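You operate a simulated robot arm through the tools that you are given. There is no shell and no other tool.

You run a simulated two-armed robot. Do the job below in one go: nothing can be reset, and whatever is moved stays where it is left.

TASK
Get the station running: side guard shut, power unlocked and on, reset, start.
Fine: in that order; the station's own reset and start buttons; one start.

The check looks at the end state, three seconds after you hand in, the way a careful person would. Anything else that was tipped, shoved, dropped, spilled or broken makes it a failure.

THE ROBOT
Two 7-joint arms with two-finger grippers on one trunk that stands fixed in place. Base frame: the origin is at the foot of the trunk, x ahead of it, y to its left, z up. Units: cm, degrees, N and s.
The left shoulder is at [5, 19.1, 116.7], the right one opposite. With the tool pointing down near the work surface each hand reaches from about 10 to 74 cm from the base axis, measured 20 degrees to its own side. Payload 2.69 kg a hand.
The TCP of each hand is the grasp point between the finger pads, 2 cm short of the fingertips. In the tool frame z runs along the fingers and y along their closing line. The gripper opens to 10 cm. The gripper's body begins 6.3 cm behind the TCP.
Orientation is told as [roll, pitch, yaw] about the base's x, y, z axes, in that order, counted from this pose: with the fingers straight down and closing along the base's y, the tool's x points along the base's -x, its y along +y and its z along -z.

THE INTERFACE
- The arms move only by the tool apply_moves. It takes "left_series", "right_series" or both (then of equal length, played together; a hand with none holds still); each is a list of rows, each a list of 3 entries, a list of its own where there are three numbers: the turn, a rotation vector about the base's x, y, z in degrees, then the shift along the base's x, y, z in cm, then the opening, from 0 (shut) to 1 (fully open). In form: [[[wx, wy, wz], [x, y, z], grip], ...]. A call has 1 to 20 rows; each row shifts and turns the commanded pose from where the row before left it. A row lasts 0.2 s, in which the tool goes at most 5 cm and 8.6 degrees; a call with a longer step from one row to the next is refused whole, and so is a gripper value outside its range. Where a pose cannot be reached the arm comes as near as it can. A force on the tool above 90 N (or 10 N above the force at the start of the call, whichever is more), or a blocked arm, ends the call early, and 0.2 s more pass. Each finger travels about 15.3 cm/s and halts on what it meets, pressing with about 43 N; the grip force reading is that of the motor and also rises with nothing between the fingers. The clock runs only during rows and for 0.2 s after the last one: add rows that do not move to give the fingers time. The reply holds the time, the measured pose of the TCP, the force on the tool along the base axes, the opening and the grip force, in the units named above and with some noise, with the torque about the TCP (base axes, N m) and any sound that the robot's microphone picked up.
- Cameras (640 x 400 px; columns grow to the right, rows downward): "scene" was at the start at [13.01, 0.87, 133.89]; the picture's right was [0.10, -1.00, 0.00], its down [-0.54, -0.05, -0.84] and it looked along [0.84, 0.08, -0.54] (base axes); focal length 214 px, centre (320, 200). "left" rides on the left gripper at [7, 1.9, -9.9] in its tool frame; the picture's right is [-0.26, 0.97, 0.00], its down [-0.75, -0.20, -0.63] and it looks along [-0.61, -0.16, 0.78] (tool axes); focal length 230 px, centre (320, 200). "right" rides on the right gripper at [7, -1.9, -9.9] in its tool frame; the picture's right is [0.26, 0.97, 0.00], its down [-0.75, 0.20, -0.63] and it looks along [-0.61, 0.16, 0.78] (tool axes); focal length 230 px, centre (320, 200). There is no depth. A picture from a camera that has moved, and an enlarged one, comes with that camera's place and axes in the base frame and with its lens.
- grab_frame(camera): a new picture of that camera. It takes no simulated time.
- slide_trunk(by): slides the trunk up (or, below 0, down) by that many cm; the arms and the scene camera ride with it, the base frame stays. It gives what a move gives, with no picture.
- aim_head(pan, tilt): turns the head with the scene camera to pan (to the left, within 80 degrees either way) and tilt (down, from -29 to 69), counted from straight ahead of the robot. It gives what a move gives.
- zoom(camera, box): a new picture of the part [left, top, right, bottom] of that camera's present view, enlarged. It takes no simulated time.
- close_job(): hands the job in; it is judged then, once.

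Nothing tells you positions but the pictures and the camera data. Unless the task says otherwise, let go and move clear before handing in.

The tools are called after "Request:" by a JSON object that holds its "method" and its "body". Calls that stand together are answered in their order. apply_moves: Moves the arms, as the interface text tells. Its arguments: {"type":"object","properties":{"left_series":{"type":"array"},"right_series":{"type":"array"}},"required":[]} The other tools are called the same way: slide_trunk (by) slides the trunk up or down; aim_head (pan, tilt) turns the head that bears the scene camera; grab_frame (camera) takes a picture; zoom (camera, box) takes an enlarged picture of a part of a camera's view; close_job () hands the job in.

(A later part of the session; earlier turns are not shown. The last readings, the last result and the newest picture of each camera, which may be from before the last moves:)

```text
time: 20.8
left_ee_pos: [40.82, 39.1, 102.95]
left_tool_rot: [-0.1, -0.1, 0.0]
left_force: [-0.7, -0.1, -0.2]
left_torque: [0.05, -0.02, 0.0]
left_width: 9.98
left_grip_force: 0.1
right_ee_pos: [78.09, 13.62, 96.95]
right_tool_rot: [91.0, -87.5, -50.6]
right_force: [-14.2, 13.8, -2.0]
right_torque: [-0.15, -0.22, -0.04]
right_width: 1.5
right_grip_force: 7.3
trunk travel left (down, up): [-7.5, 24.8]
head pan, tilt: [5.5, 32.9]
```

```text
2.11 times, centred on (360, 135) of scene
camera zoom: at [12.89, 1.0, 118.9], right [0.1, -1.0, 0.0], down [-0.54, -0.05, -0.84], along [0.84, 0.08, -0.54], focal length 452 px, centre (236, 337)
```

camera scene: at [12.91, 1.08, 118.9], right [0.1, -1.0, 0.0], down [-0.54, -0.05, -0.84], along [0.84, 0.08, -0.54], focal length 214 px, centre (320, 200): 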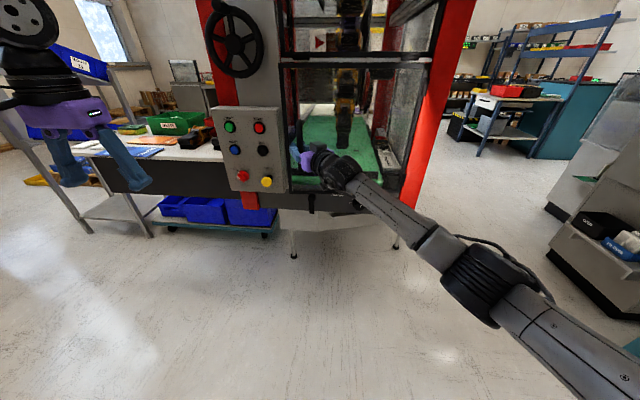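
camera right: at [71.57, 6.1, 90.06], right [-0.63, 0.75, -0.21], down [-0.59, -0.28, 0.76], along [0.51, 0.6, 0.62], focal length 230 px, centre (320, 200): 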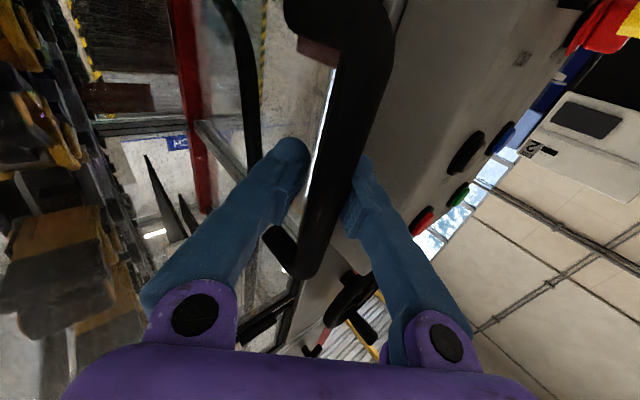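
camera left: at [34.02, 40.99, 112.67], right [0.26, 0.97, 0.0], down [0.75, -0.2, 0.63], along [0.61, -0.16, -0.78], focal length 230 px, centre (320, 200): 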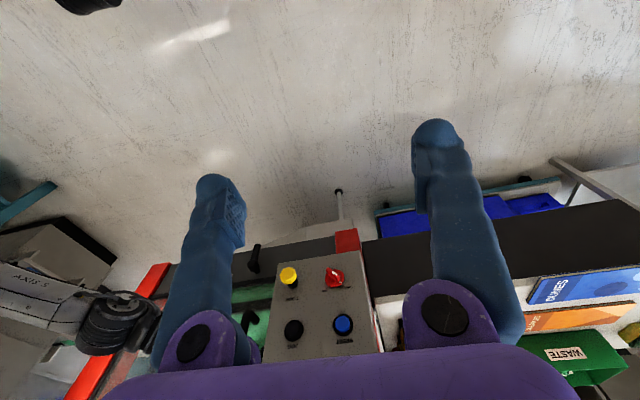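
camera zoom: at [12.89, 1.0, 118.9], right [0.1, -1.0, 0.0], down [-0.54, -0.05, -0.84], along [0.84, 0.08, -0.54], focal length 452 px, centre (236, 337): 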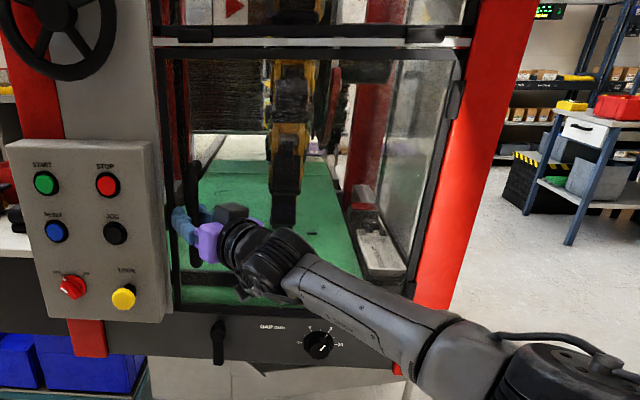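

The fingers are now sliding inward over the bar (width growing, force -14 N in x), which suggests the guard is against its stop. I'll open the grip and look at the gap without the hand pulling on it.

Request:
{"method": "apply_moves", "body": {"right_series": [[[0, 0, 0], [0, 0, 0], 0.3], [[0, 0, 0], [0, 0, 0], 0.5], [[0, 0, 0], [0, 0, 0], 0.5], [[0, 0, 0], [-1.5, -1.2, 0], 0.5], [[0, 0, 0], [-2.0, -1.7, 0], 0.5], [[0, 0, 0], [-2.5, -2.2, 0], 0.5], [[0, 0, 0], [-3, -2.6, 0], 0.5], [[0, 0, 0], [-3, -2.6, 0], 0.5], [[0, 0, 0], [-3, -2.6, 0], 0.5], [[0, 0, 0], [0, 0, 0], 0.5]]}}

Request:
{"method": "zoom", "body": {"camera": "scene", "box": [270, 40, 450, 230]}}

Request:
{"method": "grab_frame", "body": {"camera": "right"}}

```text
time: 22.9
left_ee_pos: [40.83, 39.0, 103.05]
left_tool_rot: [0.0, 0.0, 0.0]
left_force: [0.0, -0.9, 0.4]
left_torque: [0.03, 0.01, 0.01]
left_width: 10.0
left_grip_force: 0.0
right_ee_pos: [63.34, 0.49, 96.62]
right_tool_rot: [89.1, -87.3, -49.2]
right_force: [-0.8, -0.5, -0.4]
right_torque: [0.01, -0.02, -0.02]
right_width: 5.01
right_grip_force: 0.0
trunk travel left (down, up): [-7.5, 24.8]
head pan, tilt: [5.5, 32.9]
```

```text
2.11 times, centred on (360, 135) of scene
camera zoom: at [13.01, 0.86, 118.89], right [0.1, -1.0, 0.0], down [-0.54, -0.05, -0.84], along [0.84, 0.08, -0.54], focal length 452 px, centre (236, 337)
```

zoom: 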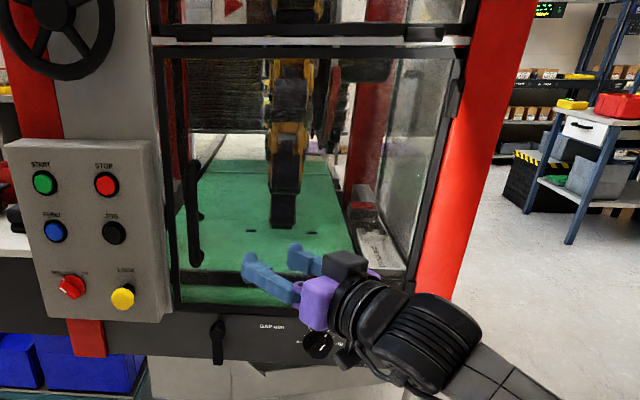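

```text
taken
camera right: at [56.7, -7.02, 89.76], right [-0.63, 0.75, -0.21], down [-0.59, -0.28, 0.76], along [0.51, 0.6, 0.61], focal length 230 px, centre (320, 200)
```

right: 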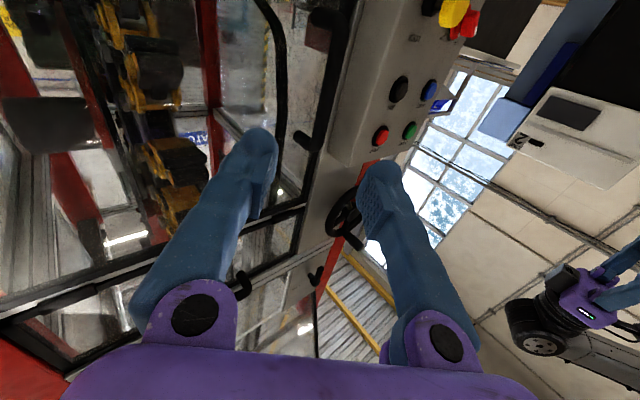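

The guard stayed put when released. I'll pull the right hand further back and inspect the guard's seam and the reading of its edge against the frame.

Request:
{"method": "apply_moves", "body": {"right_series": [[[0, 0, 0], [-3, -3, 0], 0.5], [[0, 0, 0], [-3, -3, 0], 0.5], [[0, 0, 0], [-3, -3, 0], 0.5], [[0, 0, 0], [-3, -3, 0], 0.5], [[0, 0, 0], [-2, -4, 0], 0.5], [[0, 0, 0], [0, 0, 0], 0.5]]}}

Request:
{"method": "aim_head", "body": {"pan": 5, "tilt": 25}}

Request:
{"method": "grab_frame", "body": {"camera": "scene"}}

Request:
{"method": "zoom", "body": {"camera": "scene", "box": [260, 70, 440, 260]}}

```text
time: 24.4
left_ee_pos: [40.9, 38.93, 103.03]
left_tool_rot: [0.0, 0.1, 0.0]
left_force: [-0.4, -0.2, 0.2]
left_torque: [0.02, 0.01, -0.03]
left_width: 10.0
left_grip_force: 0.0
right_ee_pos: [49.44, -15.89, 96.98]
right_tool_rot: [89.4, -87.1, -49.3]
right_force: [0.7, -0.1, 0.1]
right_torque: [-0.02, 0.0, -0.02]
right_width: 5.02
right_grip_force: 0.1
trunk travel left (down, up): [-7.5, 24.8]
head pan, tilt: [5.5, 32.9]
```

```text
time: 25.0
left_ee_pos: [40.82, 39.0, 102.96]
left_tool_rot: [0.0, 0.0, 0.0]
left_force: [-0.3, -0.3, 0.2]
left_torque: [0.02, -0.01, 0.0]
left_width: 9.99
left_grip_force: 0.1
right_ee_pos: [49.41, -15.82, 96.99]
right_tool_rot: [89.3, -87.2, -49.5]
right_force: [0.4, -0.8, -0.1]
right_torque: [-0.01, -0.03, 0.01]
right_width: 4.99
right_grip_force: 0.1
trunk travel left (down, up): [-7.5, 24.8]
head pan, tilt: [5.0, 25.0]
```

```text
taken
camera scene: at [13.32, 0.81, 120.14], right [0.09, -1.0, 0.0], down [-0.42, -0.04, -0.91], along [0.9, 0.08, -0.42], focal length 214 px, centre (320, 200)
```

scene: 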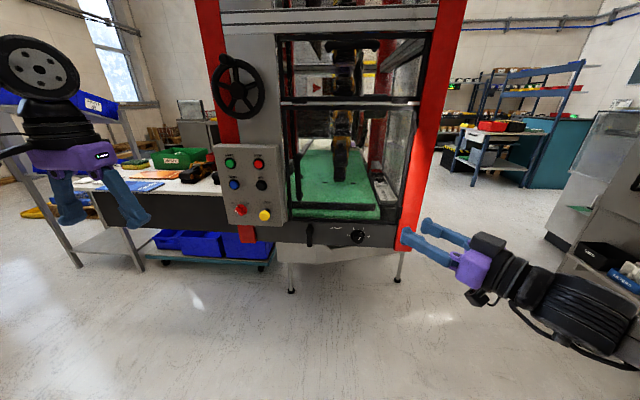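

```text
2.11 times, centred on (350, 165) of scene
camera zoom: at [13.32, 0.81, 120.14], right [0.09, -1.0, 0.0], down [-0.42, -0.04, -0.91], along [0.9, 0.08, -0.42], focal length 452 px, centre (257, 274)
```

zoom: 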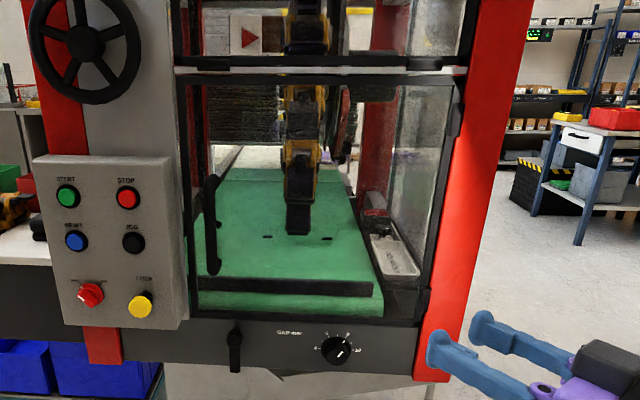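

The guard looks shut. I'll zoom on the seam corners to verify it's fully home rather than slightly ajar.

Request:
{"method": "zoom", "body": {"camera": "scene", "box": [270, 90, 330, 130]}}

Request:
{"method": "zoom", "body": {"camera": "scene", "box": [390, 90, 450, 130]}}

Request:
{"method": "zoom", "body": {"camera": "scene", "box": [265, 190, 335, 240]}}

Request:
{"method": "zoom", "body": {"camera": "scene", "box": [360, 190, 430, 240]}}

Request:
{"method": "grab_frame", "body": {"camera": "right"}}

```text
10.00 times, centred on (300, 110) of scene
camera zoom: at [13.32, 0.81, 120.14], right [0.09, -1.0, 0.0], down [-0.42, -0.04, -0.91], along [0.9, 0.08, -0.42], focal length 2145 px, centre (520, 1100)
```

zoom: 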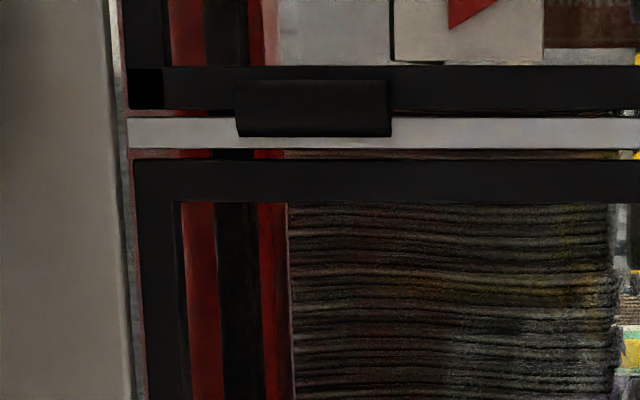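

```text
10.00 times, centred on (420, 110) of scene
camera zoom: at [13.32, 0.81, 120.14], right [0.09, -1.0, 0.0], down [-0.42, -0.04, -0.91], along [0.9, 0.08, -0.42], focal length 2145 px, centre (-680, 1100)
```

zoom: 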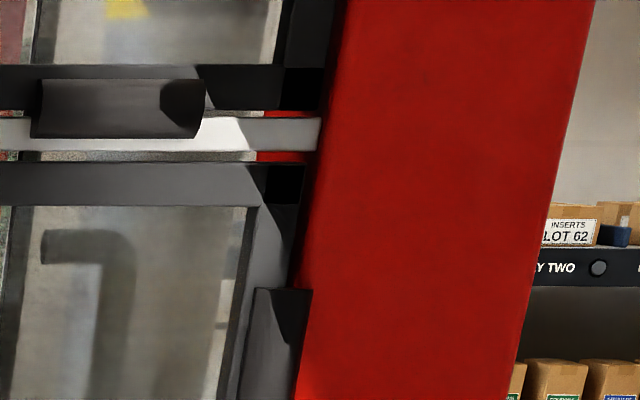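

```text
8.00 times, centred on (300, 215) of scene
camera zoom: at [13.32, 0.81, 120.14], right [0.09, -1.0, 0.0], down [-0.42, -0.04, -0.91], along [0.9, 0.08, -0.42], focal length 1716 px, centre (480, 80)
```

zoom: 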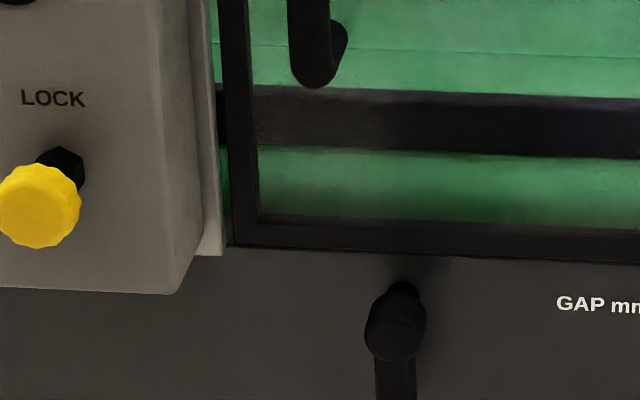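

```text
8.00 times, centred on (395, 215) of scene
camera zoom: at [13.32, 0.81, 120.14], right [0.09, -1.0, 0.0], down [-0.42, -0.04, -0.91], along [0.9, 0.08, -0.42], focal length 1716 px, centre (-280, 80)
```

zoom: 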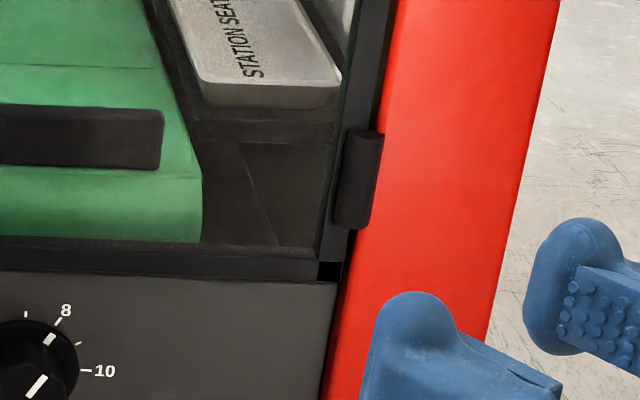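

```text
taken
camera right: at [42.85, -23.22, 90.0], right [-0.63, 0.75, -0.21], down [-0.59, -0.28, 0.76], along [0.51, 0.6, 0.62], focal length 230 px, centre (320, 200)
```

right: 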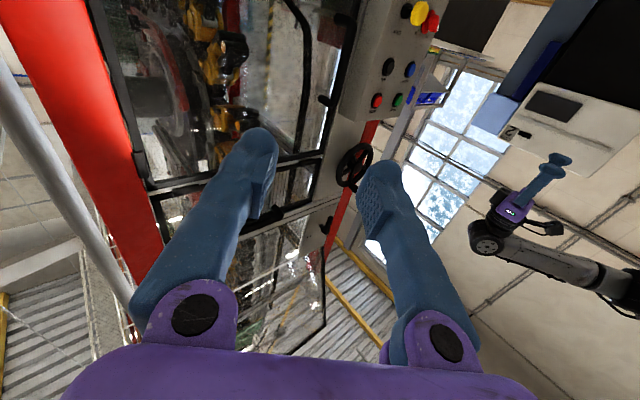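

The seam looks parallel and flush all round. To be sure it's home, I'll go back with open fingers straddling the handle and press lightly on the guard until the force shows a firm stop.

Request:
{"method": "apply_moves", "body": {"right_series": [[[0, 0, 0], [2, 4, 0], 0.5], [[0, 0, 0], [3, 3, 0], 0.5], [[0, 0, 0], [3, 3, 0], 0.5], [[0, 0, 0], [3, 3, 0], 0.5], [[0, 0, 0], [3, 3, 0], 0.5], [[0, 0, 0], [3, 2.6, 0], 0.5], [[0, 0, 0], [3, 2.6, 0], 0.5], [[0, 0, 0], [3, 2.6, 0], 0.5], [[0, 0, 0], [2.5, 2.2, 0], 0.5], [[0, 0, 0], [1.5, 1.3, 0], 0.5], [[0, 0, 0], [0, 0, 0], 0.5]]}}

Request:
{"method": "grab_frame", "body": {"camera": "right"}}

Request:
{"method": "zoom", "body": {"camera": "scene", "box": [260, 90, 380, 240]}}

```text
time: 27.4
left_ee_pos: [40.92, 39.06, 102.91]
left_tool_rot: [0.0, 0.1, -0.1]
left_force: [-0.8, -0.6, -0.5]
left_torque: [-0.01, -0.01, -0.04]
left_width: 10.0
left_grip_force: 0.0
right_ee_pos: [76.29, 11.82, 97.06]
right_tool_rot: [89.9, -87.3, -49.9]
right_force: [0.2, 0.6, 0.1]
right_torque: [0.03, -0.02, -0.02]
right_width: 4.97
right_grip_force: 0.1
trunk travel left (down, up): [-7.5, 24.8]
head pan, tilt: [5.0, 25.0]
```

```text
taken
camera right: at [69.83, 4.33, 90.08], right [-0.63, 0.75, -0.21], down [-0.59, -0.28, 0.76], along [0.51, 0.6, 0.62], focal length 230 px, centre (320, 200)
```

right: 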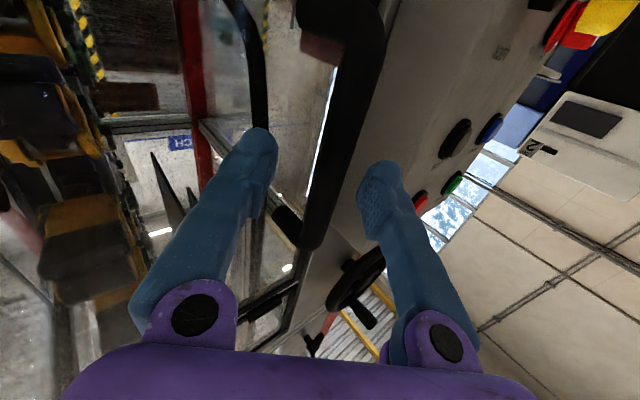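

```text
2.67 times, centred on (320, 165) of scene
camera zoom: at [13.32, 0.82, 120.15], right [0.09, -1.0, 0.0], down [-0.42, -0.04, -0.91], along [0.9, 0.08, -0.42], focal length 572 px, centre (320, 293)
```

zoom: 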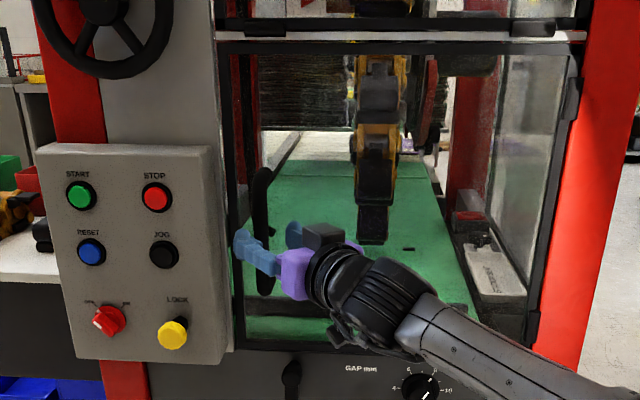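

The fingers straddle the bar with room on both sides. Pressing in gently.

Request:
{"method": "apply_moves", "body": {"right_series": [[[0, 0, 0], [0.6, 0.8, 0], 0.5], [[0, 0, 0], [0.6, 0.5, 0], 0.5], [[0, 0, 0], [0.6, 0.2, 0], 0.5], [[0, 0, 0], [0, 0, 0], 0.5]]}}

```text
time: 28.4
left_ee_pos: [40.78, 38.93, 103.03]
left_tool_rot: [-0.1, -0.1, 0.0]
left_force: [0.7, -1.3, -0.1]
left_torque: [0.04, 0.05, -0.01]
left_width: 9.99
left_grip_force: 0.2
right_ee_pos: [77.97, 13.42, 97.02]
right_tool_rot: [92.9, -87.3, -52.6]
right_force: [-12.7, -0.9, 0.1]
right_torque: [0.05, -0.12, -0.22]
right_width: 4.49
right_grip_force: 0.1
trunk travel left (down, up): [-7.5, 24.8]
head pan, tilt: [5.0, 25.0]
```

Request:
{"method": "apply_moves", "body": {"right_series": [[[0, 0, 0], [0.3, 0, 0], 0.5], [[0, 0, 0], [0.3, 0, 0], 0.5], [[0, 0, 0], [0, 0, 0], 0.5]]}}

Request:
{"method": "zoom", "body": {"camera": "scene", "box": [260, 90, 380, 240]}}

```text
time: 29.2
left_ee_pos: [40.5, 38.96, 103.21]
left_tool_rot: [0.0, -0.3, 0.0]
left_force: [0.1, 0.2, 0.7]
left_torque: [-0.02, 0.03, 0.01]
left_width: 9.99
left_grip_force: 0.1
right_ee_pos: [78.49, 13.43, 97.22]
right_tool_rot: [93.8, -87.3, -53.5]
right_force: [-49.2, -12.1, -8.6]
right_torque: [0.03, 0.0, -0.9]
right_width: 3.37
right_grip_force: 0.1
trunk travel left (down, up): [-7.5, 24.8]
head pan, tilt: [5.0, 25.0]
```

```text
2.67 times, centred on (320, 165) of scene
camera zoom: at [12.93, 0.7, 120.19], right [0.09, -1.0, 0.0], down [-0.42, -0.04, -0.91], along [0.9, 0.08, -0.42], focal length 572 px, centre (320, 293)
```

zoom: 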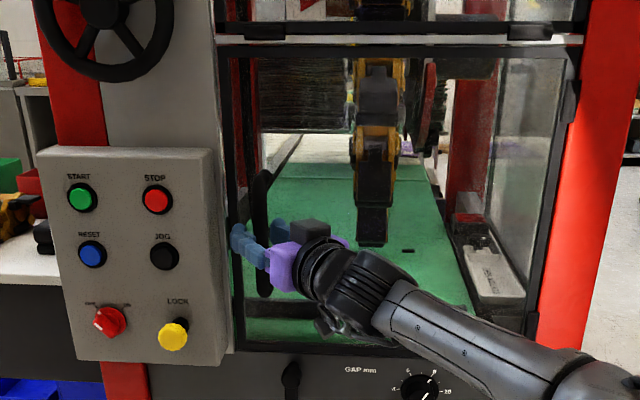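

A firm stop at 49 N, so the guard is shut. I'll back the hand off along its own axis.

Request:
{"method": "apply_moves", "body": {"right_series": [[[0, 0, 0], [-1.0, -0.5, 0], 0.5], [[0, 0, 0], [-1.5, -1.2, 0], 0.5], [[0, 0, 0], [-2.0, -1.7, 0], 0.5], [[0, 0, 0], [-2.5, -2.1, 0], 0.5], [[0, 0, 0], [-3, -2.6, 0], 0.5], [[0, 0, 0], [-3, -2.6, 0], 0.5], [[0, 0, 0], [-3, -3, 0], 0.5], [[0, 0, 0], [-3, -3, 0], 0.5], [[0, 0, 0], [-3, -3, 0], 0.5], [[0, 0, 0], [0, 0, 0], 0.5]]}}

Request:
{"method": "grab_frame", "body": {"camera": "scene"}}

Request:
{"method": "zoom", "body": {"camera": "scene", "box": [210, 140, 300, 250]}}

```text
time: 31.4
left_ee_pos: [40.84, 38.98, 102.93]
left_tool_rot: [0.0, 0.0, 0.1]
left_force: [-0.4, -0.1, 0.3]
left_torque: [0.02, 0.02, -0.02]
left_width: 10.04
left_grip_force: 0.0
right_ee_pos: [56.8, -6.73, 97.23]
right_tool_rot: [89.5, -87.2, -49.4]
right_force: [-0.4, 0.9, -0.1]
right_torque: [0.0, 0.01, 0.01]
right_width: 5.0
right_grip_force: 0.0
trunk travel left (down, up): [-7.5, 24.8]
head pan, tilt: [5.0, 25.0]
```

```text
taken
camera scene: at [13.31, 0.8, 120.15], right [0.09, -1.0, 0.0], down [-0.42, -0.04, -0.91], along [0.9, 0.08, -0.42], focal length 214 px, centre (320, 200)
```

scene: 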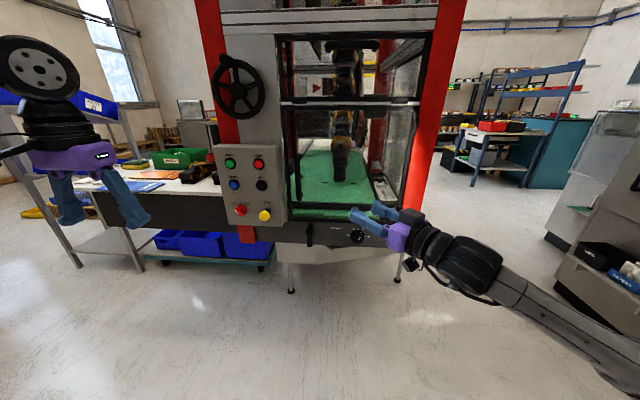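

```text
3.64 times, centred on (255, 195) of scene
camera zoom: at [13.31, 0.8, 120.15], right [0.09, -1.0, 0.0], down [-0.42, -0.04, -0.91], along [0.9, 0.08, -0.42], focal length 780 px, centre (556, 218)
```

zoom: 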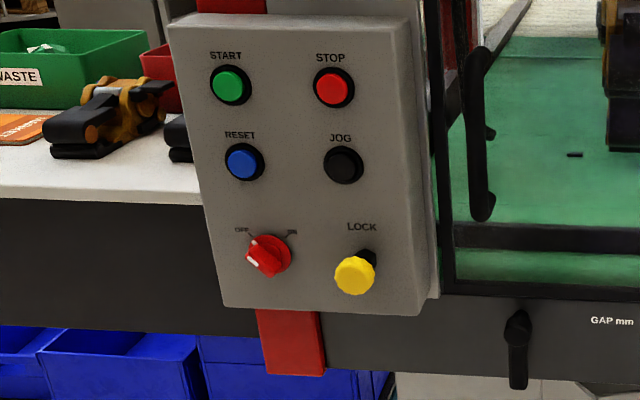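

Guard shut and hand clear. Next is the LOCK knob at about [72.6,24.2,86] (≈3.6 cm wide). I'll roll the right hand so its fingers close vertically, with its camera side turned away from the left hand, and bring it toward the knob.

Request:
{"method": "apply_moves", "body": {"right_series": [[[-6.3, -5.2, 0], [0.3, 1.4, -1.0], 0.6], [[-6.3, -5.2, 0], [0.3, 1.4, -1.0], 0.6], [[-6.3, -5.2, 0], [0.3, 1.4, -1.0], 0.6], [[-6.3, -5.2, 0], [0.3, 1.4, -1.0], 0.6], [[-6.3, -5.2, 0], [0.3, 1.4, -1.0], 0.6], [[-6.3, -5.2, 0], [0.3, 1.4, -1.0], 0.6], [[-6.3, -5.2, 0], [0.3, 1.4, -1.0], 0.6], [[-6.3, -5.2, 0], [0.3, 1.4, -1.0], 0.6], [[-6.3, -5.2, 0], [0.3, 1.4, -1.0], 0.6], [[-6.3, -5.2, 0], [0.3, 1.4, -1.0], 0.6], [[-6.3, -5.2, 0], [0.3, 1.4, -1.0], 0.6], [[0, 0, 0], [0, 0, 0], 0.6]]}}

Request:
{"method": "grab_frame", "body": {"camera": "scene"}}

Request:
{"method": "grab_frame", "body": {"camera": "right"}}

```text
time: 34.0
left_ee_pos: [40.76, 38.98, 102.98]
left_tool_rot: [0.0, 0.0, 0.0]
left_force: [0.1, -0.3, -0.3]
left_torque: [0.0, -0.01, -0.01]
left_width: 9.98
left_grip_force: 0.0
right_ee_pos: [57.92, -1.83, 93.71]
right_tool_rot: [-89.1, -65.6, 129.3]
right_force: [-0.1, 0.5, -0.8]
right_torque: [0.01, -0.01, -0.02]
right_width: 6.01
right_grip_force: 0.1
right hand out of reach, approached as far as the arm can: row 4, 5, 6, 7, 8, 9, 10, 11
trunk travel left (down, up): [-7.5, 24.8]
head pan, tilt: [5.0, 25.0]
```

```text
taken
camera scene: at [13.32, 0.81, 120.15], right [0.09, -1.0, 0.0], down [-0.42, -0.04, -0.91], along [0.9, 0.08, -0.42], focal length 214 px, centre (320, 200)
```

scene: 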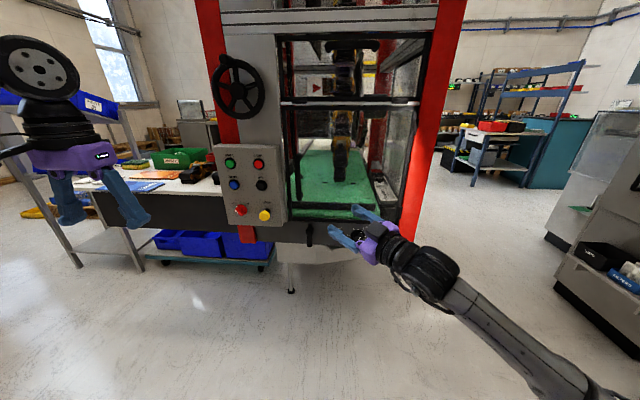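

```text
taken
camera right: at [53.23, -11.8, 88.27], right [-0.5, 0.59, -0.63], down [-0.8, -0.03, 0.6], along [0.34, 0.81, 0.48], focal length 230 px, centre (320, 200)
```

right: 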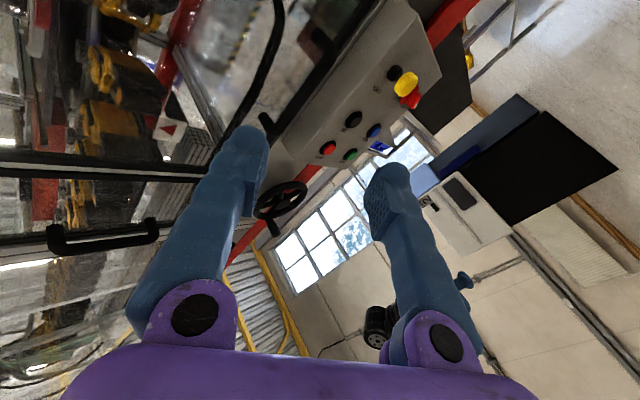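

The roll in that direction hits the right wrist's limit. I'll return the right hand to a safe spot and bring the left hand round to point forward, so I can see whether the LOCK plunger stays out when pulled.

Request:
{"method": "apply_moves", "body": {"left_series": [[[0, -8.2, 0], [1.5, -0.8, -0.6], 0.6], [[0, -8.2, 0], [1.5, -0.8, -0.6], 0.6], [[0, -8.2, 0], [1.5, -0.8, -0.6], 0.6], [[0, -8.2, 0], [1.5, -0.8, -0.6], 0.6], [[0, -8.2, 0], [1.3, -0.8, -0.6], 0.6], [[0, -8.2, 0], [1.3, -0.8, -0.6], 0.6], [[0, -8.2, 0], [1.3, -0.8, -0.6], 0.6], [[0, -8.2, 0], [1.3, -0.8, -0.6], 0.6], [[0, -8.2, 0], [1.3, -0.8, -0.6], 0.6], [[0, -8.2, 0], [1.3, -0.8, -0.6], 0.6], [[0, -8.0, 0], [1.3, -0.8, -0.6], 0.6], [[0, 0, 0], [0, 0, 0], 0.6]], "right_series": [[[6.3, 5.2, 0], [-1, -2, 0], 0.6], [[6.3, 5.2, 0], [-1, -2, 0], 0.6], [[6.3, 5.2, 0], [-1, -2, 0], 0.6], [[0, 0, 0], [-1, -2, 0], 0.6], [[0, 0, 0], [-1, -2, 0], 0.6], [[0, 0, 0], [-1, -2, 0], 0.6], [[0, 0, 0], [-1, -2, 0], 0.6], [[0, 0, 0], [0, 0, 0], 0.6], [[0, 0, 0], [0, 0, 0], 0.6], [[0, 0, 0], [0, 0, 0], 0.6], [[0, 0, 0], [0, 0, 0], 0.6], [[0, 0, 0], [0, 0, 0], 0.6]]}}

Request:
{"method": "grab_frame", "body": {"camera": "scene"}}

Request:
{"method": "grab_frame", "body": {"camera": "left"}}

```text
time: 36.6
left_ee_pos: [56.09, 30.13, 96.54]
left_tool_rot: [-133.4, -89.8, 133.5]
left_force: [-0.6, -0.2, -0.4]
left_torque: [-0.01, -0.02, -0.01]
left_width: 6.02
left_grip_force: 0.1
right_ee_pos: [50.92, -15.91, 93.67]
right_tool_rot: [48.6, -89.9, -8.4]
right_force: [-0.5, 0.0, 0.0]
right_torque: [0.05, -0.02, 0.03]
right_width: 6.01
right_grip_force: 0.1
trunk travel left (down, up): [-7.5, 24.8]
head pan, tilt: [5.0, 25.0]
```

```text
taken
camera scene: at [13.33, 0.81, 120.15], right [0.09, -1.0, 0.0], down [-0.42, -0.04, -0.91], along [0.9, 0.08, -0.42], focal length 214 px, centre (320, 200)
```

scene: 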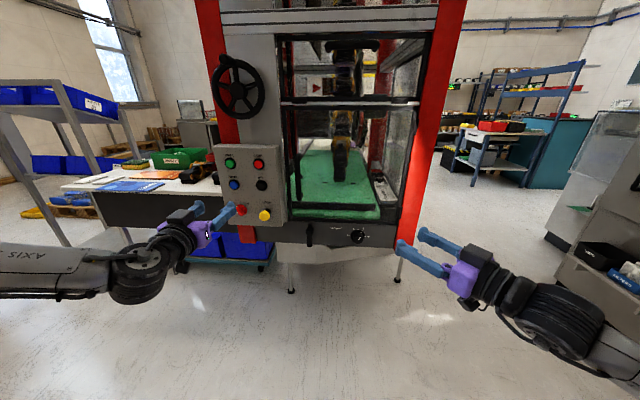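

```text
taken
camera left: at [46.31, 32.05, 89.34], right [0.0, 0.97, 0.26], down [-0.63, -0.2, 0.75], along [0.78, -0.16, 0.61], focal length 230 px, centre (320, 200)
```

left: 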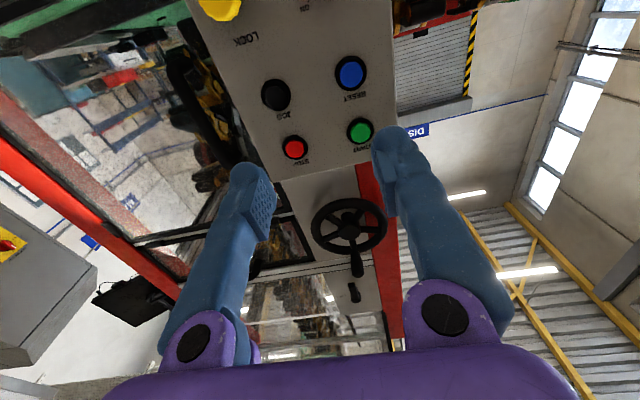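

The left hand is pointing straight at the panel, and its camera confirms the button positions (START [75.7,34.2,102.3], RESET [75.7,34.2,95.3], LOCK about [72.6,24,86.3]). I'll line it up with the LOCK knob, about 12 cm off.

Request:
{"method": "apply_moves", "body": {"left_series": [[[0, 0, 0], [0.9, -1.5, -2.6], 0.6], [[0, 0, 0], [1.0, -1.5, -2.6], 0.6], [[0, 0, 0], [1.0, -1.5, -2.6], 0.6], [[0, 0, 0], [1.0, -1.4, -2.5], 0.6], [[0, 0, 0], [0, 0, 0], 0.6]]}}

Request:
{"method": "zoom", "body": {"camera": "scene", "box": [200, 130, 320, 260]}}

Request:
{"method": "grab_frame", "body": {"camera": "left"}}

Request:
{"method": "grab_frame", "body": {"camera": "right"}}

```text
time: 37.8
left_ee_pos: [59.84, 24.71, 86.33]
left_tool_rot: [-9.3, -89.9, 9.2]
left_force: [-0.5, -1.0, -0.1]
left_torque: [-0.03, 0.02, 0.03]
left_width: 6.0
left_grip_force: 0.2
left hand out of reach, approached as far as the arm can: row 4
right_ee_pos: [51.03, -15.86, 93.62]
right_tool_rot: [51.3, -90.0, -11.1]
right_force: [-0.4, -0.2, 0.1]
right_torque: [-0.02, -0.02, -0.03]
right_width: 5.99
right_grip_force: 0.1
trunk travel left (down, up): [-7.5, 24.8]
head pan, tilt: [5.0, 25.0]
```

```text
3.08 times, centred on (260, 195) of scene
camera zoom: at [13.34, 0.79, 120.14], right [0.09, -1.0, 0.0], down [-0.42, -0.04, -0.91], along [0.9, 0.08, -0.42], focal length 660 px, centre (505, 215)
```

zoom: 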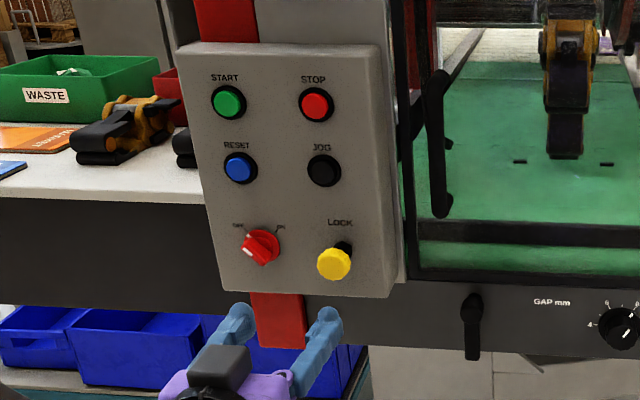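

```text
taken
camera left: at [50.06, 26.64, 79.25], right [0.0, 0.97, 0.26], down [-0.63, -0.2, 0.75], along [0.78, -0.16, 0.61], focal length 230 px, centre (320, 200)
```

left: 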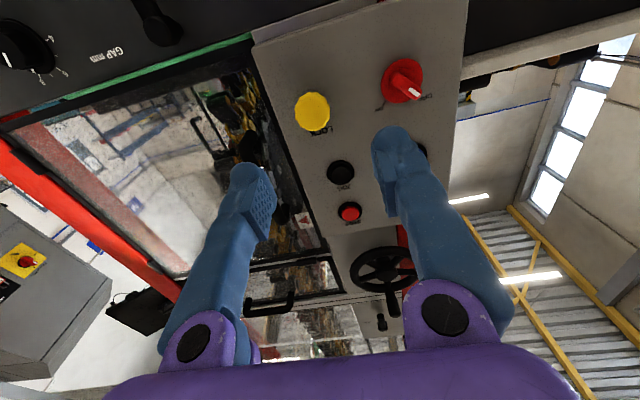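

```text
taken
camera right: at [44.56, -23.67, 86.67], right [-0.62, 0.74, -0.26], down [-0.61, -0.25, 0.75], along [0.49, 0.63, 0.61], focal length 230 px, centre (320, 200)
```

right: 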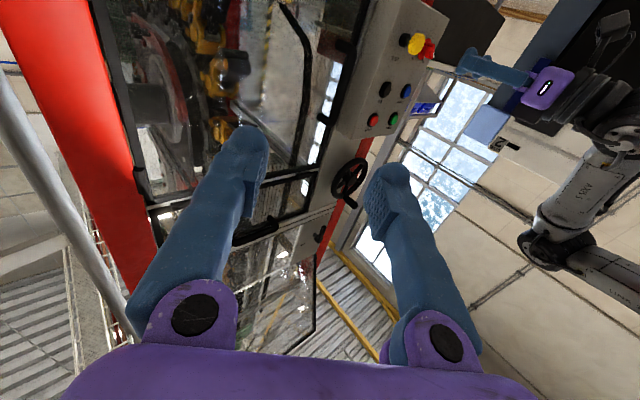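

The lock knob refines to about [72,24.1,86.2] and the hand is lined up. I'll move forward toward it.

Request:
{"method": "apply_moves", "body": {"left_series": [[[0, 0, 0], [2.2, -0.15, 0], 0.6], [[0, 0, 0], [2.2, -0.15, 0], 0.6], [[0, 0, 0], [2.2, -0.15, 0], 0.6], [[0, 0, 0], [2.2, -0.15, 0], 0.6], [[0, 0, 0], [0, 0, 0], 0.6]]}}

Request:
{"method": "zoom", "body": {"camera": "scene", "box": [200, 130, 320, 260]}}

Request:
{"method": "grab_frame", "body": {"camera": "left"}}

Request:
{"method": "zoom", "body": {"camera": "right", "box": [340, 0, 560, 140]}}

```text
time: 39.0
left_ee_pos: [66.97, 25.86, 88.93]
left_tool_rot: [-9.0, -89.8, 9.0]
left_force: [0.0, 0.5, -0.2]
left_torque: [-0.02, 0.01, 0.01]
left_width: 6.02
left_grip_force: 0.1
left hand out of reach, approached as far as the arm can: row 1, 2, 3, 4
right_ee_pos: [50.99, -15.84, 93.67]
right_tool_rot: [47.6, -89.9, -7.4]
right_force: [0.1, -0.1, 1.2]
right_torque: [0.0, 0.0, 0.02]
right_width: 6.01
right_grip_force: 0.2
trunk travel left (down, up): [-7.5, 24.8]
head pan, tilt: [5.0, 25.0]
```

```text
3.08 times, centred on (260, 195) of scene
camera zoom: at [13.32, 0.81, 120.15], right [0.09, -1.0, 0.0], down [-0.42, -0.04, -0.91], along [0.9, 0.08, -0.42], focal length 660 px, centre (505, 215)
```

zoom: 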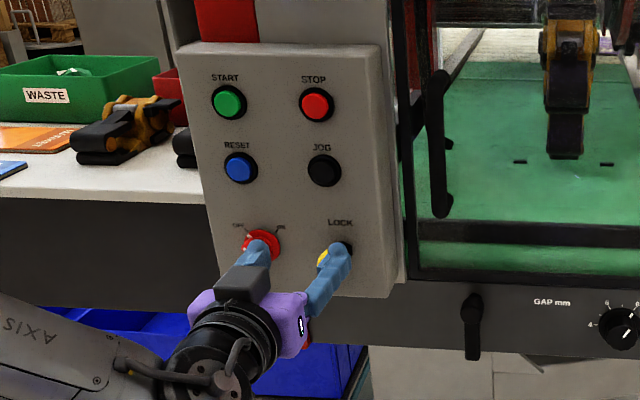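

```text
taken
camera left: at [57.22, 27.82, 81.89], right [0.0, 0.97, 0.26], down [-0.63, -0.2, 0.75], along [0.78, -0.16, 0.61], focal length 230 px, centre (320, 200)
```

left: 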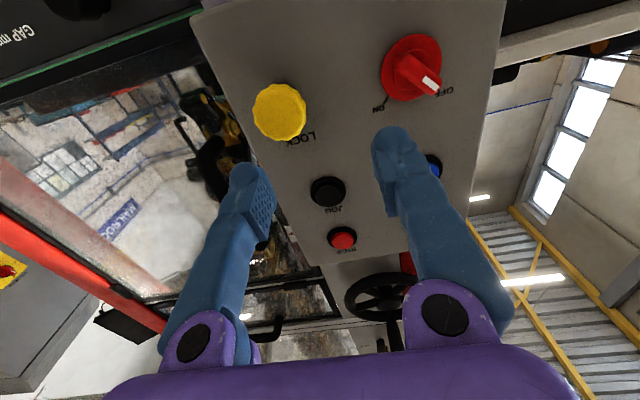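

```text
2.86 times, centred on (450, 70) of right
camera zoom: at [44.56, -23.65, 86.68], right [-0.62, 0.74, -0.26], down [-0.61, -0.25, 0.75], along [0.49, 0.63, 0.61], focal length 657 px, centre (-51, 571)
```

zoom: 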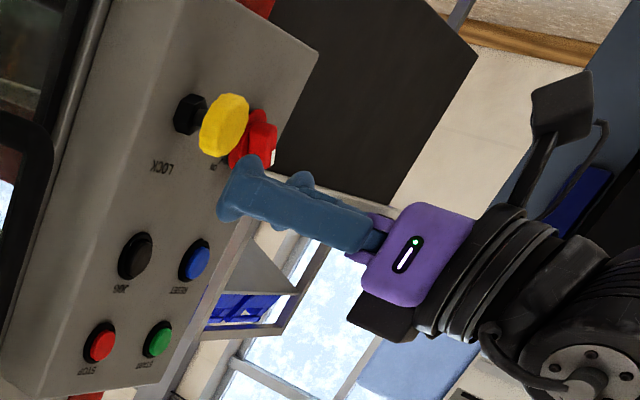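

The left arm hits a wrist limit here because its elbow hangs low. I'll back off and raise the trunk again so the forearms come in more level.

Request:
{"method": "apply_moves", "body": {"left_series": [[[0, 0, 0], [-3, 0.5, 0], 0.6], [[0, 0, 0], [-3, 0.5, 0], 0.6], [[0, 0, 0], [-3, 0.5, 0], 0.6], [[0, 0, 0], [0, 0.5, 0], 0.6], [[0, 0, 0], [0, 0, 0], 0.6]]}}

Request:
{"method": "slide_trunk", "body": {"by": 15}}

Request:
{"method": "grab_frame", "body": {"camera": "scene"}}

```text
time: 40.2
left_ee_pos: [58.09, 27.86, 89.04]
left_tool_rot: [50.8, -90.0, -50.9]
left_force: [-0.4, 0.6, 0.3]
left_torque: [0.0, -0.03, 0.0]
left_width: 6.01
left_grip_force: 0.0
right_ee_pos: [50.94, -15.94, 93.51]
right_tool_rot: [47.3, -89.9, -7.0]
right_force: [-0.1, -0.7, -0.5]
right_torque: [0.01, 0.0, -0.01]
right_width: 6.0
right_grip_force: 0.0
trunk travel left (down, up): [-7.5, 24.8]
head pan, tilt: [5.0, 25.0]
```

```text
time: 42.0
left_ee_pos: [58.21, 27.88, 104.12]
left_tool_rot: [5.0, -90.0, -5.0]
left_force: [0.4, 0.6, 0.0]
left_torque: [-0.03, 0.01, -0.01]
left_width: 6.01
left_grip_force: 0.0
right_ee_pos: [51.02, -15.91, 108.45]
right_tool_rot: [47.7, -89.9, -7.4]
right_force: [0.8, -0.4, 0.1]
right_torque: [0.01, 0.0, -0.01]
right_width: 6.01
right_grip_force: 0.0
trunk travel left (down, up): [-22.5, 9.8]
head pan, tilt: [5.0, 25.0]
```

```text
taken
camera scene: at [13.33, 0.81, 135.14], right [0.09, -1.0, 0.0], down [-0.42, -0.04, -0.91], along [0.9, 0.08, -0.42], focal length 214 px, centre (320, 200)
```

scene: 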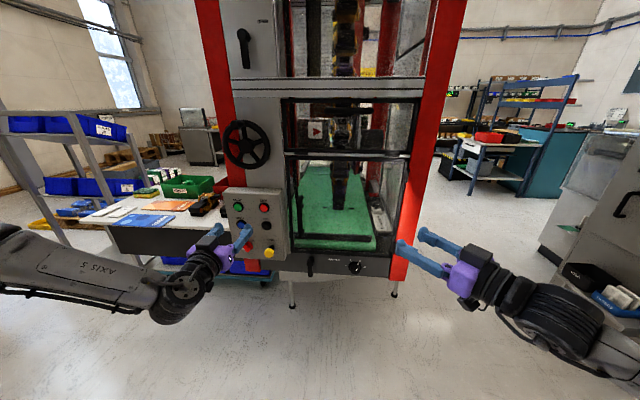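

Trunk is back up, with both hands clear. I'll lower the left hand toward the LOCK line again and see if it stays within reach.

Request:
{"method": "apply_moves", "body": {"left_series": [[[0, 0, 0], [0.4, 0, -3.6], 0.6], [[0, 0, 0], [0.4, 0, -3.6], 0.6], [[0, 0, 0], [0.4, 0, -3.6], 0.6], [[0, 0, 0], [0.4, 0, -3.6], 0.6], [[0, 0, 0], [0.2, 0, -3.4], 0.6], [[0, 0, 0], [0, -1.2, 0], 0.6], [[0, 0, 0], [0, -1.2, 0], 0.6], [[0, 0, 0], [0, -1.2, 0], 0.6], [[0, 0, 0], [0, 0, 0], 0.6]]}}

Request:
{"method": "grab_frame", "body": {"camera": "scene"}}

```text
time: 44.0
left_ee_pos: [57.45, 29.34, 97.91]
left_tool_rot: [-1.9, -89.9, 1.8]
left_force: [0.2, -0.7, -0.2]
left_torque: [-0.04, 0.01, 0.0]
left_width: 6.0
left_grip_force: 0.0
left hand out of reach, approached as far as the arm can: row 2, 3, 4, 5, 6, 7, 8
right_ee_pos: [50.84, -15.92, 108.61]
right_tool_rot: [47.1, -89.9, -6.9]
right_force: [0.4, 0.3, 0.7]
right_torque: [-0.01, -0.01, -0.02]
right_width: 5.99
right_grip_force: 0.0
trunk travel left (down, up): [-22.5, 9.8]
head pan, tilt: [5.0, 25.0]
```

```text
taken
camera scene: at [13.32, 0.82, 135.15], right [0.09, -1.0, 0.0], down [-0.42, -0.04, -0.91], along [0.9, 0.08, -0.42], focal length 214 px, centre (320, 200)
```

scene: 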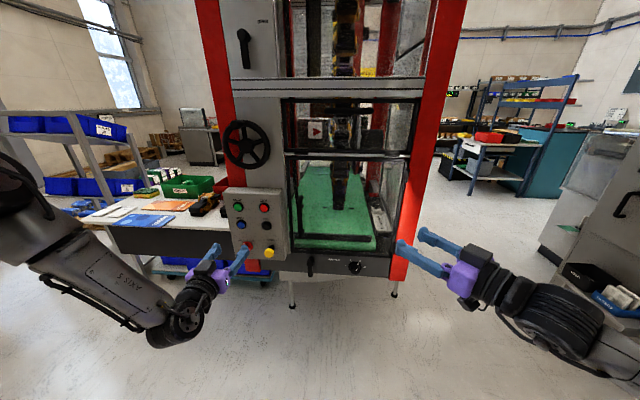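

Clear now: the limit is how low the hand goes relative to the shoulder, so the trunk should be lower rather than higher. I'll lift the left hand, then take the trunk to its lowest.

Request:
{"method": "apply_moves", "body": {"left_series": [[[0, 0, 0], [-0.5, 0, 3.5], 0.6], [[0, 0, 0], [-0.5, 0, 3.5], 0.6], [[0, 0, 0], [0, 0, 3.5], 0.6], [[0, 0, 0], [0, 0, 0], 0.6]]}}

Request:
{"method": "slide_trunk", "body": {"by": -22.5}}

Request:
{"method": "grab_frame", "body": {"camera": "scene"}}

```text
time: 45.0
left_ee_pos: [56.6, 29.43, 108.27]
left_tool_rot: [37.8, -90.0, -37.9]
left_force: [-0.4, -0.4, 0.0]
left_torque: [0.02, 0.01, 0.04]
left_width: 5.98
left_grip_force: 0.0
right_ee_pos: [50.86, -15.83, 108.54]
right_tool_rot: [45.6, -90.0, -5.3]
right_force: [1.1, 0.5, -0.4]
right_torque: [0.01, 0.03, -0.01]
right_width: 5.99
right_grip_force: 0.0
trunk travel left (down, up): [-22.5, 9.8]
head pan, tilt: [5.0, 25.0]
```

```text
time: 47.4
left_ee_pos: [56.49, 29.3, 85.72]
left_tool_rot: [164.3, -90.0, -164.4]
left_force: [0.3, 0.4, -0.2]
left_torque: [0.02, 0.01, 0.0]
left_width: 6.01
left_grip_force: 0.1
right_ee_pos: [50.9, -15.79, 86.14]
right_tool_rot: [46.7, -89.9, -6.6]
right_force: [0.0, 0.1, 0.1]
right_torque: [0.0, -0.02, 0.02]
right_width: 6.01
right_grip_force: 0.0
trunk travel left (down, up): [0.0, 32.3]
head pan, tilt: [5.0, 25.0]
```

```text
taken
camera scene: at [13.31, 0.81, 112.65], right [0.09, -1.0, 0.0], down [-0.42, -0.04, -0.91], along [0.9, 0.08, -0.42], focal length 214 px, centre (320, 200)
```

scene: 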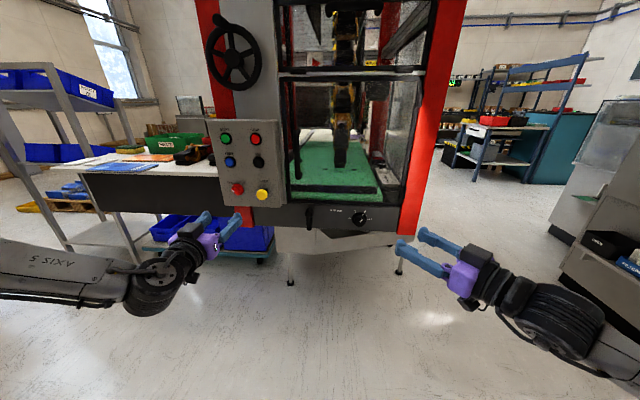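

Now the shoulders are at z≈94, and the left hand is at panel height. I'll line up on the LOCK knob with the left hand again.

Request:
{"method": "apply_moves", "body": {"left_series": [[[0, 0, 0], [1.5, -1.7, 0.2], 0.6], [[0, 0, 0], [1.5, -1.7, 0.2], 0.6], [[0, 0, 0], [1.5, -1.7, 0.1], 0.6], [[0, 0, 0], [2, 0, 0], 0.6], [[0, 0, 0], [2, 0, 0], 0.6], [[0, 0, 0], [0, 0, 0], 0.6]]}}

Request:
{"method": "zoom", "body": {"camera": "scene", "box": [190, 100, 310, 230]}}

Request:
{"method": "grab_frame", "body": {"camera": "left"}}

```text
time: 48.8
left_ee_pos: [64.98, 24.1, 86.19]
left_tool_rot: [-87.6, -90.0, 87.6]
left_force: [0.4, 0.4, -0.4]
left_torque: [-0.01, 0.03, -0.01]
left_width: 5.98
left_grip_force: 0.1
right_ee_pos: [50.91, -15.83, 86.14]
right_tool_rot: [48.9, -89.9, -8.6]
right_force: [0.7, 0.6, 0.2]
right_torque: [-0.01, -0.02, -0.01]
right_width: 6.02
right_grip_force: 0.2
trunk travel left (down, up): [0.0, 32.3]
head pan, tilt: [5.0, 25.0]
```

```text
3.08 times, centred on (250, 165) of scene
camera zoom: at [13.33, 0.81, 112.65], right [0.09, -1.0, 0.0], down [-0.42, -0.04, -0.91], along [0.9, 0.08, -0.42], focal length 660 px, centre (535, 308)
```

zoom: 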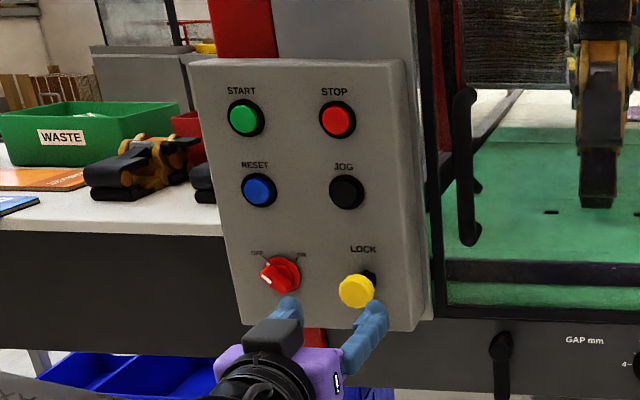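

```text
taken
camera left: at [55.1, 25.99, 79.15], right [0.0, 0.97, 0.26], down [-0.63, -0.2, 0.75], along [0.78, -0.16, 0.61], focal length 230 px, centre (320, 200)
```

left: 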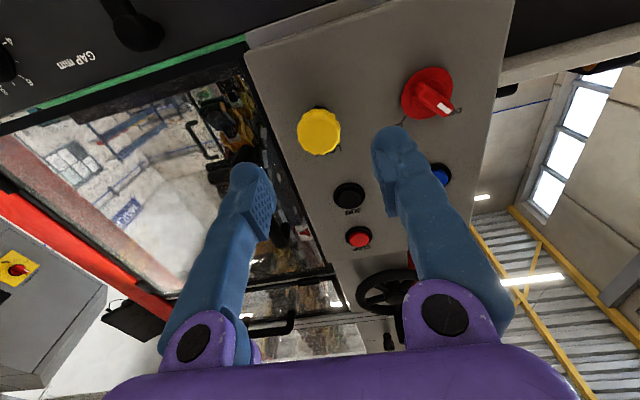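

The hand is lined up with the knob and within reach. Advancing so the pads sit either side of it.

Request:
{"method": "apply_moves", "body": {"left_series": [[[0, 0, 0], [2.5, 0, 0], 0.6], [[0, 0, 0], [2.5, 0, 0], 0.6], [[0, 0, 0], [2.2, 0, 0], 0.6], [[0, 0, 0], [0, 0, 0], 0.6]]}}

Request:
{"method": "zoom", "body": {"camera": "scene", "box": [210, 130, 310, 230]}}

Request:
{"method": "grab_frame", "body": {"camera": "left"}}

Request:
{"method": "grab_frame", "body": {"camera": "right"}}

```text
time: 49.8
left_ee_pos: [71.59, 24.63, 86.59]
left_tool_rot: [-16.1, -90.1, 16.0]
left_force: [0.1, 0.1, -0.1]
left_torque: [-0.03, 0.03, 0.0]
left_width: 6.02
left_grip_force: 0.1
left hand out of reach, approached as far as the arm can: row 3
right_ee_pos: [50.95, -15.88, 86.03]
right_tool_rot: [45.3, -89.9, -5.3]
right_force: [-0.6, -0.8, -0.5]
right_torque: [-0.02, 0.02, -0.02]
right_width: 5.98
right_grip_force: 0.1
trunk travel left (down, up): [0.0, 32.3]
head pan, tilt: [5.0, 25.0]
```

```text
4.00 times, centred on (260, 180) of scene
camera zoom: at [13.32, 0.82, 112.65], right [0.09, -1.0, 0.0], down [-0.42, -0.04, -0.91], along [0.9, 0.08, -0.42], focal length 858 px, centre (560, 280)
```

zoom: 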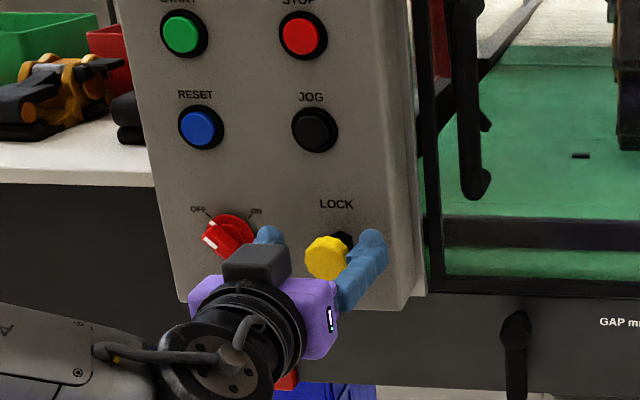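

```text
taken
camera left: at [61.81, 26.51, 79.54], right [0.0, 0.97, 0.26], down [-0.63, -0.2, 0.75], along [0.78, -0.16, 0.61], focal length 230 px, centre (320, 200)
```

left: 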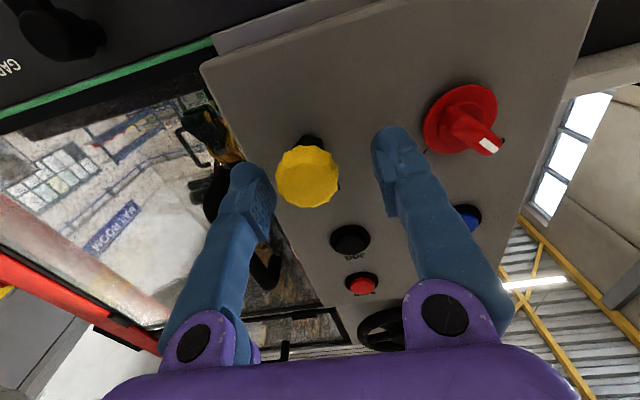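

```text
taken
camera right: at [44.55, -23.65, 79.18], right [-0.62, 0.74, -0.26], down [-0.61, -0.25, 0.75], along [0.49, 0.63, 0.61], focal length 230 px, centre (320, 200)
```

right: 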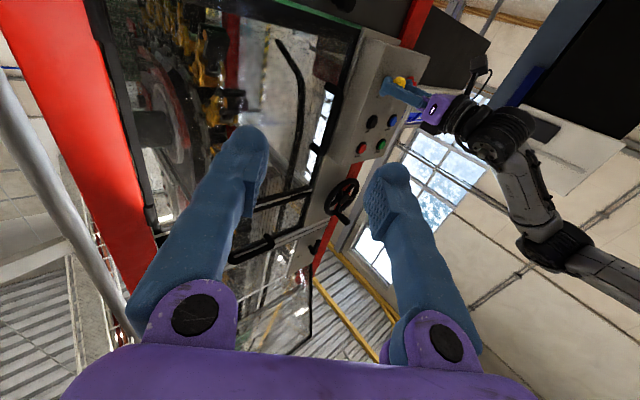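

The reach runs out just short; a slight inward yaw should free the wrist. I'll yaw the left hand by about -12° and bring it the last bit onto the knob.

Request:
{"method": "apply_moves", "body": {"left_series": [[[0, 0, -6], [0, 0, 0], 0.6], [[0, 0, -6], [0.2, -0.2, -0.2], 0.6], [[0, 0, 0], [0.5, -0.3, -0.2], 0.6], [[0, 0, 0], [0, 0, 0], 0.6]]}}

Request:
{"method": "zoom", "body": {"camera": "scene", "box": [210, 130, 310, 230]}}

Request:
{"method": "grab_frame", "body": {"camera": "left"}}

Request:
{"method": "zoom", "body": {"camera": "right", "box": [340, 40, 460, 120]}}

```text
time: 50.8
left_ee_pos: [72.46, 24.32, 86.3]
left_tool_rot: [85.0, -90.0, -97.1]
left_force: [-0.2, 0.2, -0.1]
left_torque: [-0.02, 0.01, -0.02]
left_width: 5.98
left_grip_force: 0.1
right_ee_pos: [50.9, -15.81, 86.04]
right_tool_rot: [49.0, -89.8, -8.8]
right_force: [-0.2, 0.3, -0.1]
right_torque: [0.01, 0.03, 0.04]
right_width: 6.0
right_grip_force: 0.1
trunk travel left (down, up): [0.0, 32.3]
head pan, tilt: [5.0, 25.0]
```

```text
4.00 times, centred on (260, 180) of scene
camera zoom: at [13.32, 0.81, 112.65], right [0.09, -1.0, 0.0], down [-0.42, -0.04, -0.91], along [0.9, 0.08, -0.42], focal length 858 px, centre (560, 280)
```

zoom: 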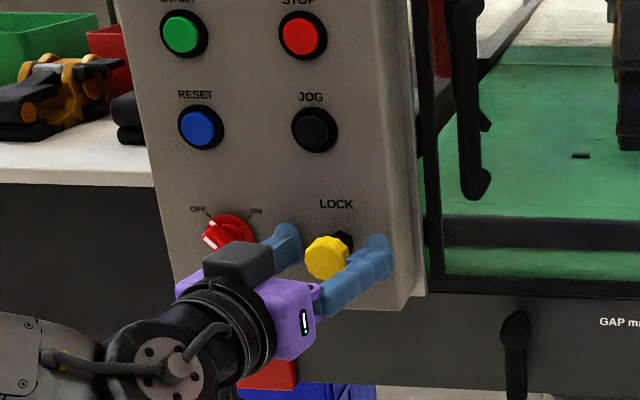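

```text
taken
camera left: at [63.19, 28.16, 79.19], right [0.2, 0.94, 0.26], down [-0.66, -0.07, 0.75], along [0.73, -0.32, 0.61], focal length 230 px, centre (320, 200)
```

left: 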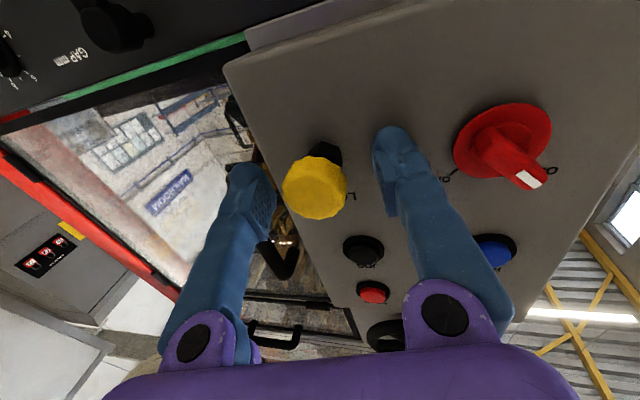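

```text
5.00 times, centred on (400, 80) of right
camera zoom: at [44.56, -23.66, 79.18], right [-0.62, 0.74, -0.26], down [-0.61, -0.25, 0.75], along [0.49, 0.63, 0.61], focal length 1150 px, centre (-80, 800)
```

zoom: 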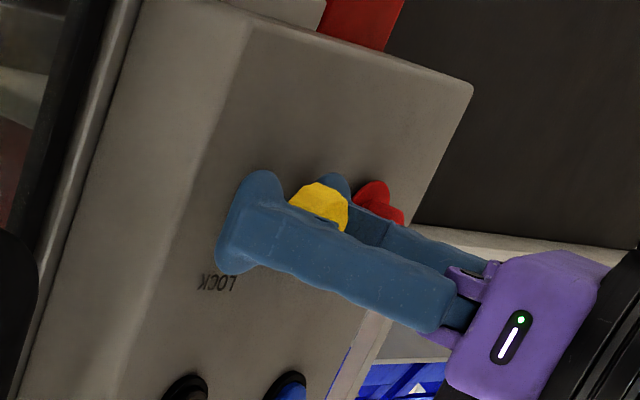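

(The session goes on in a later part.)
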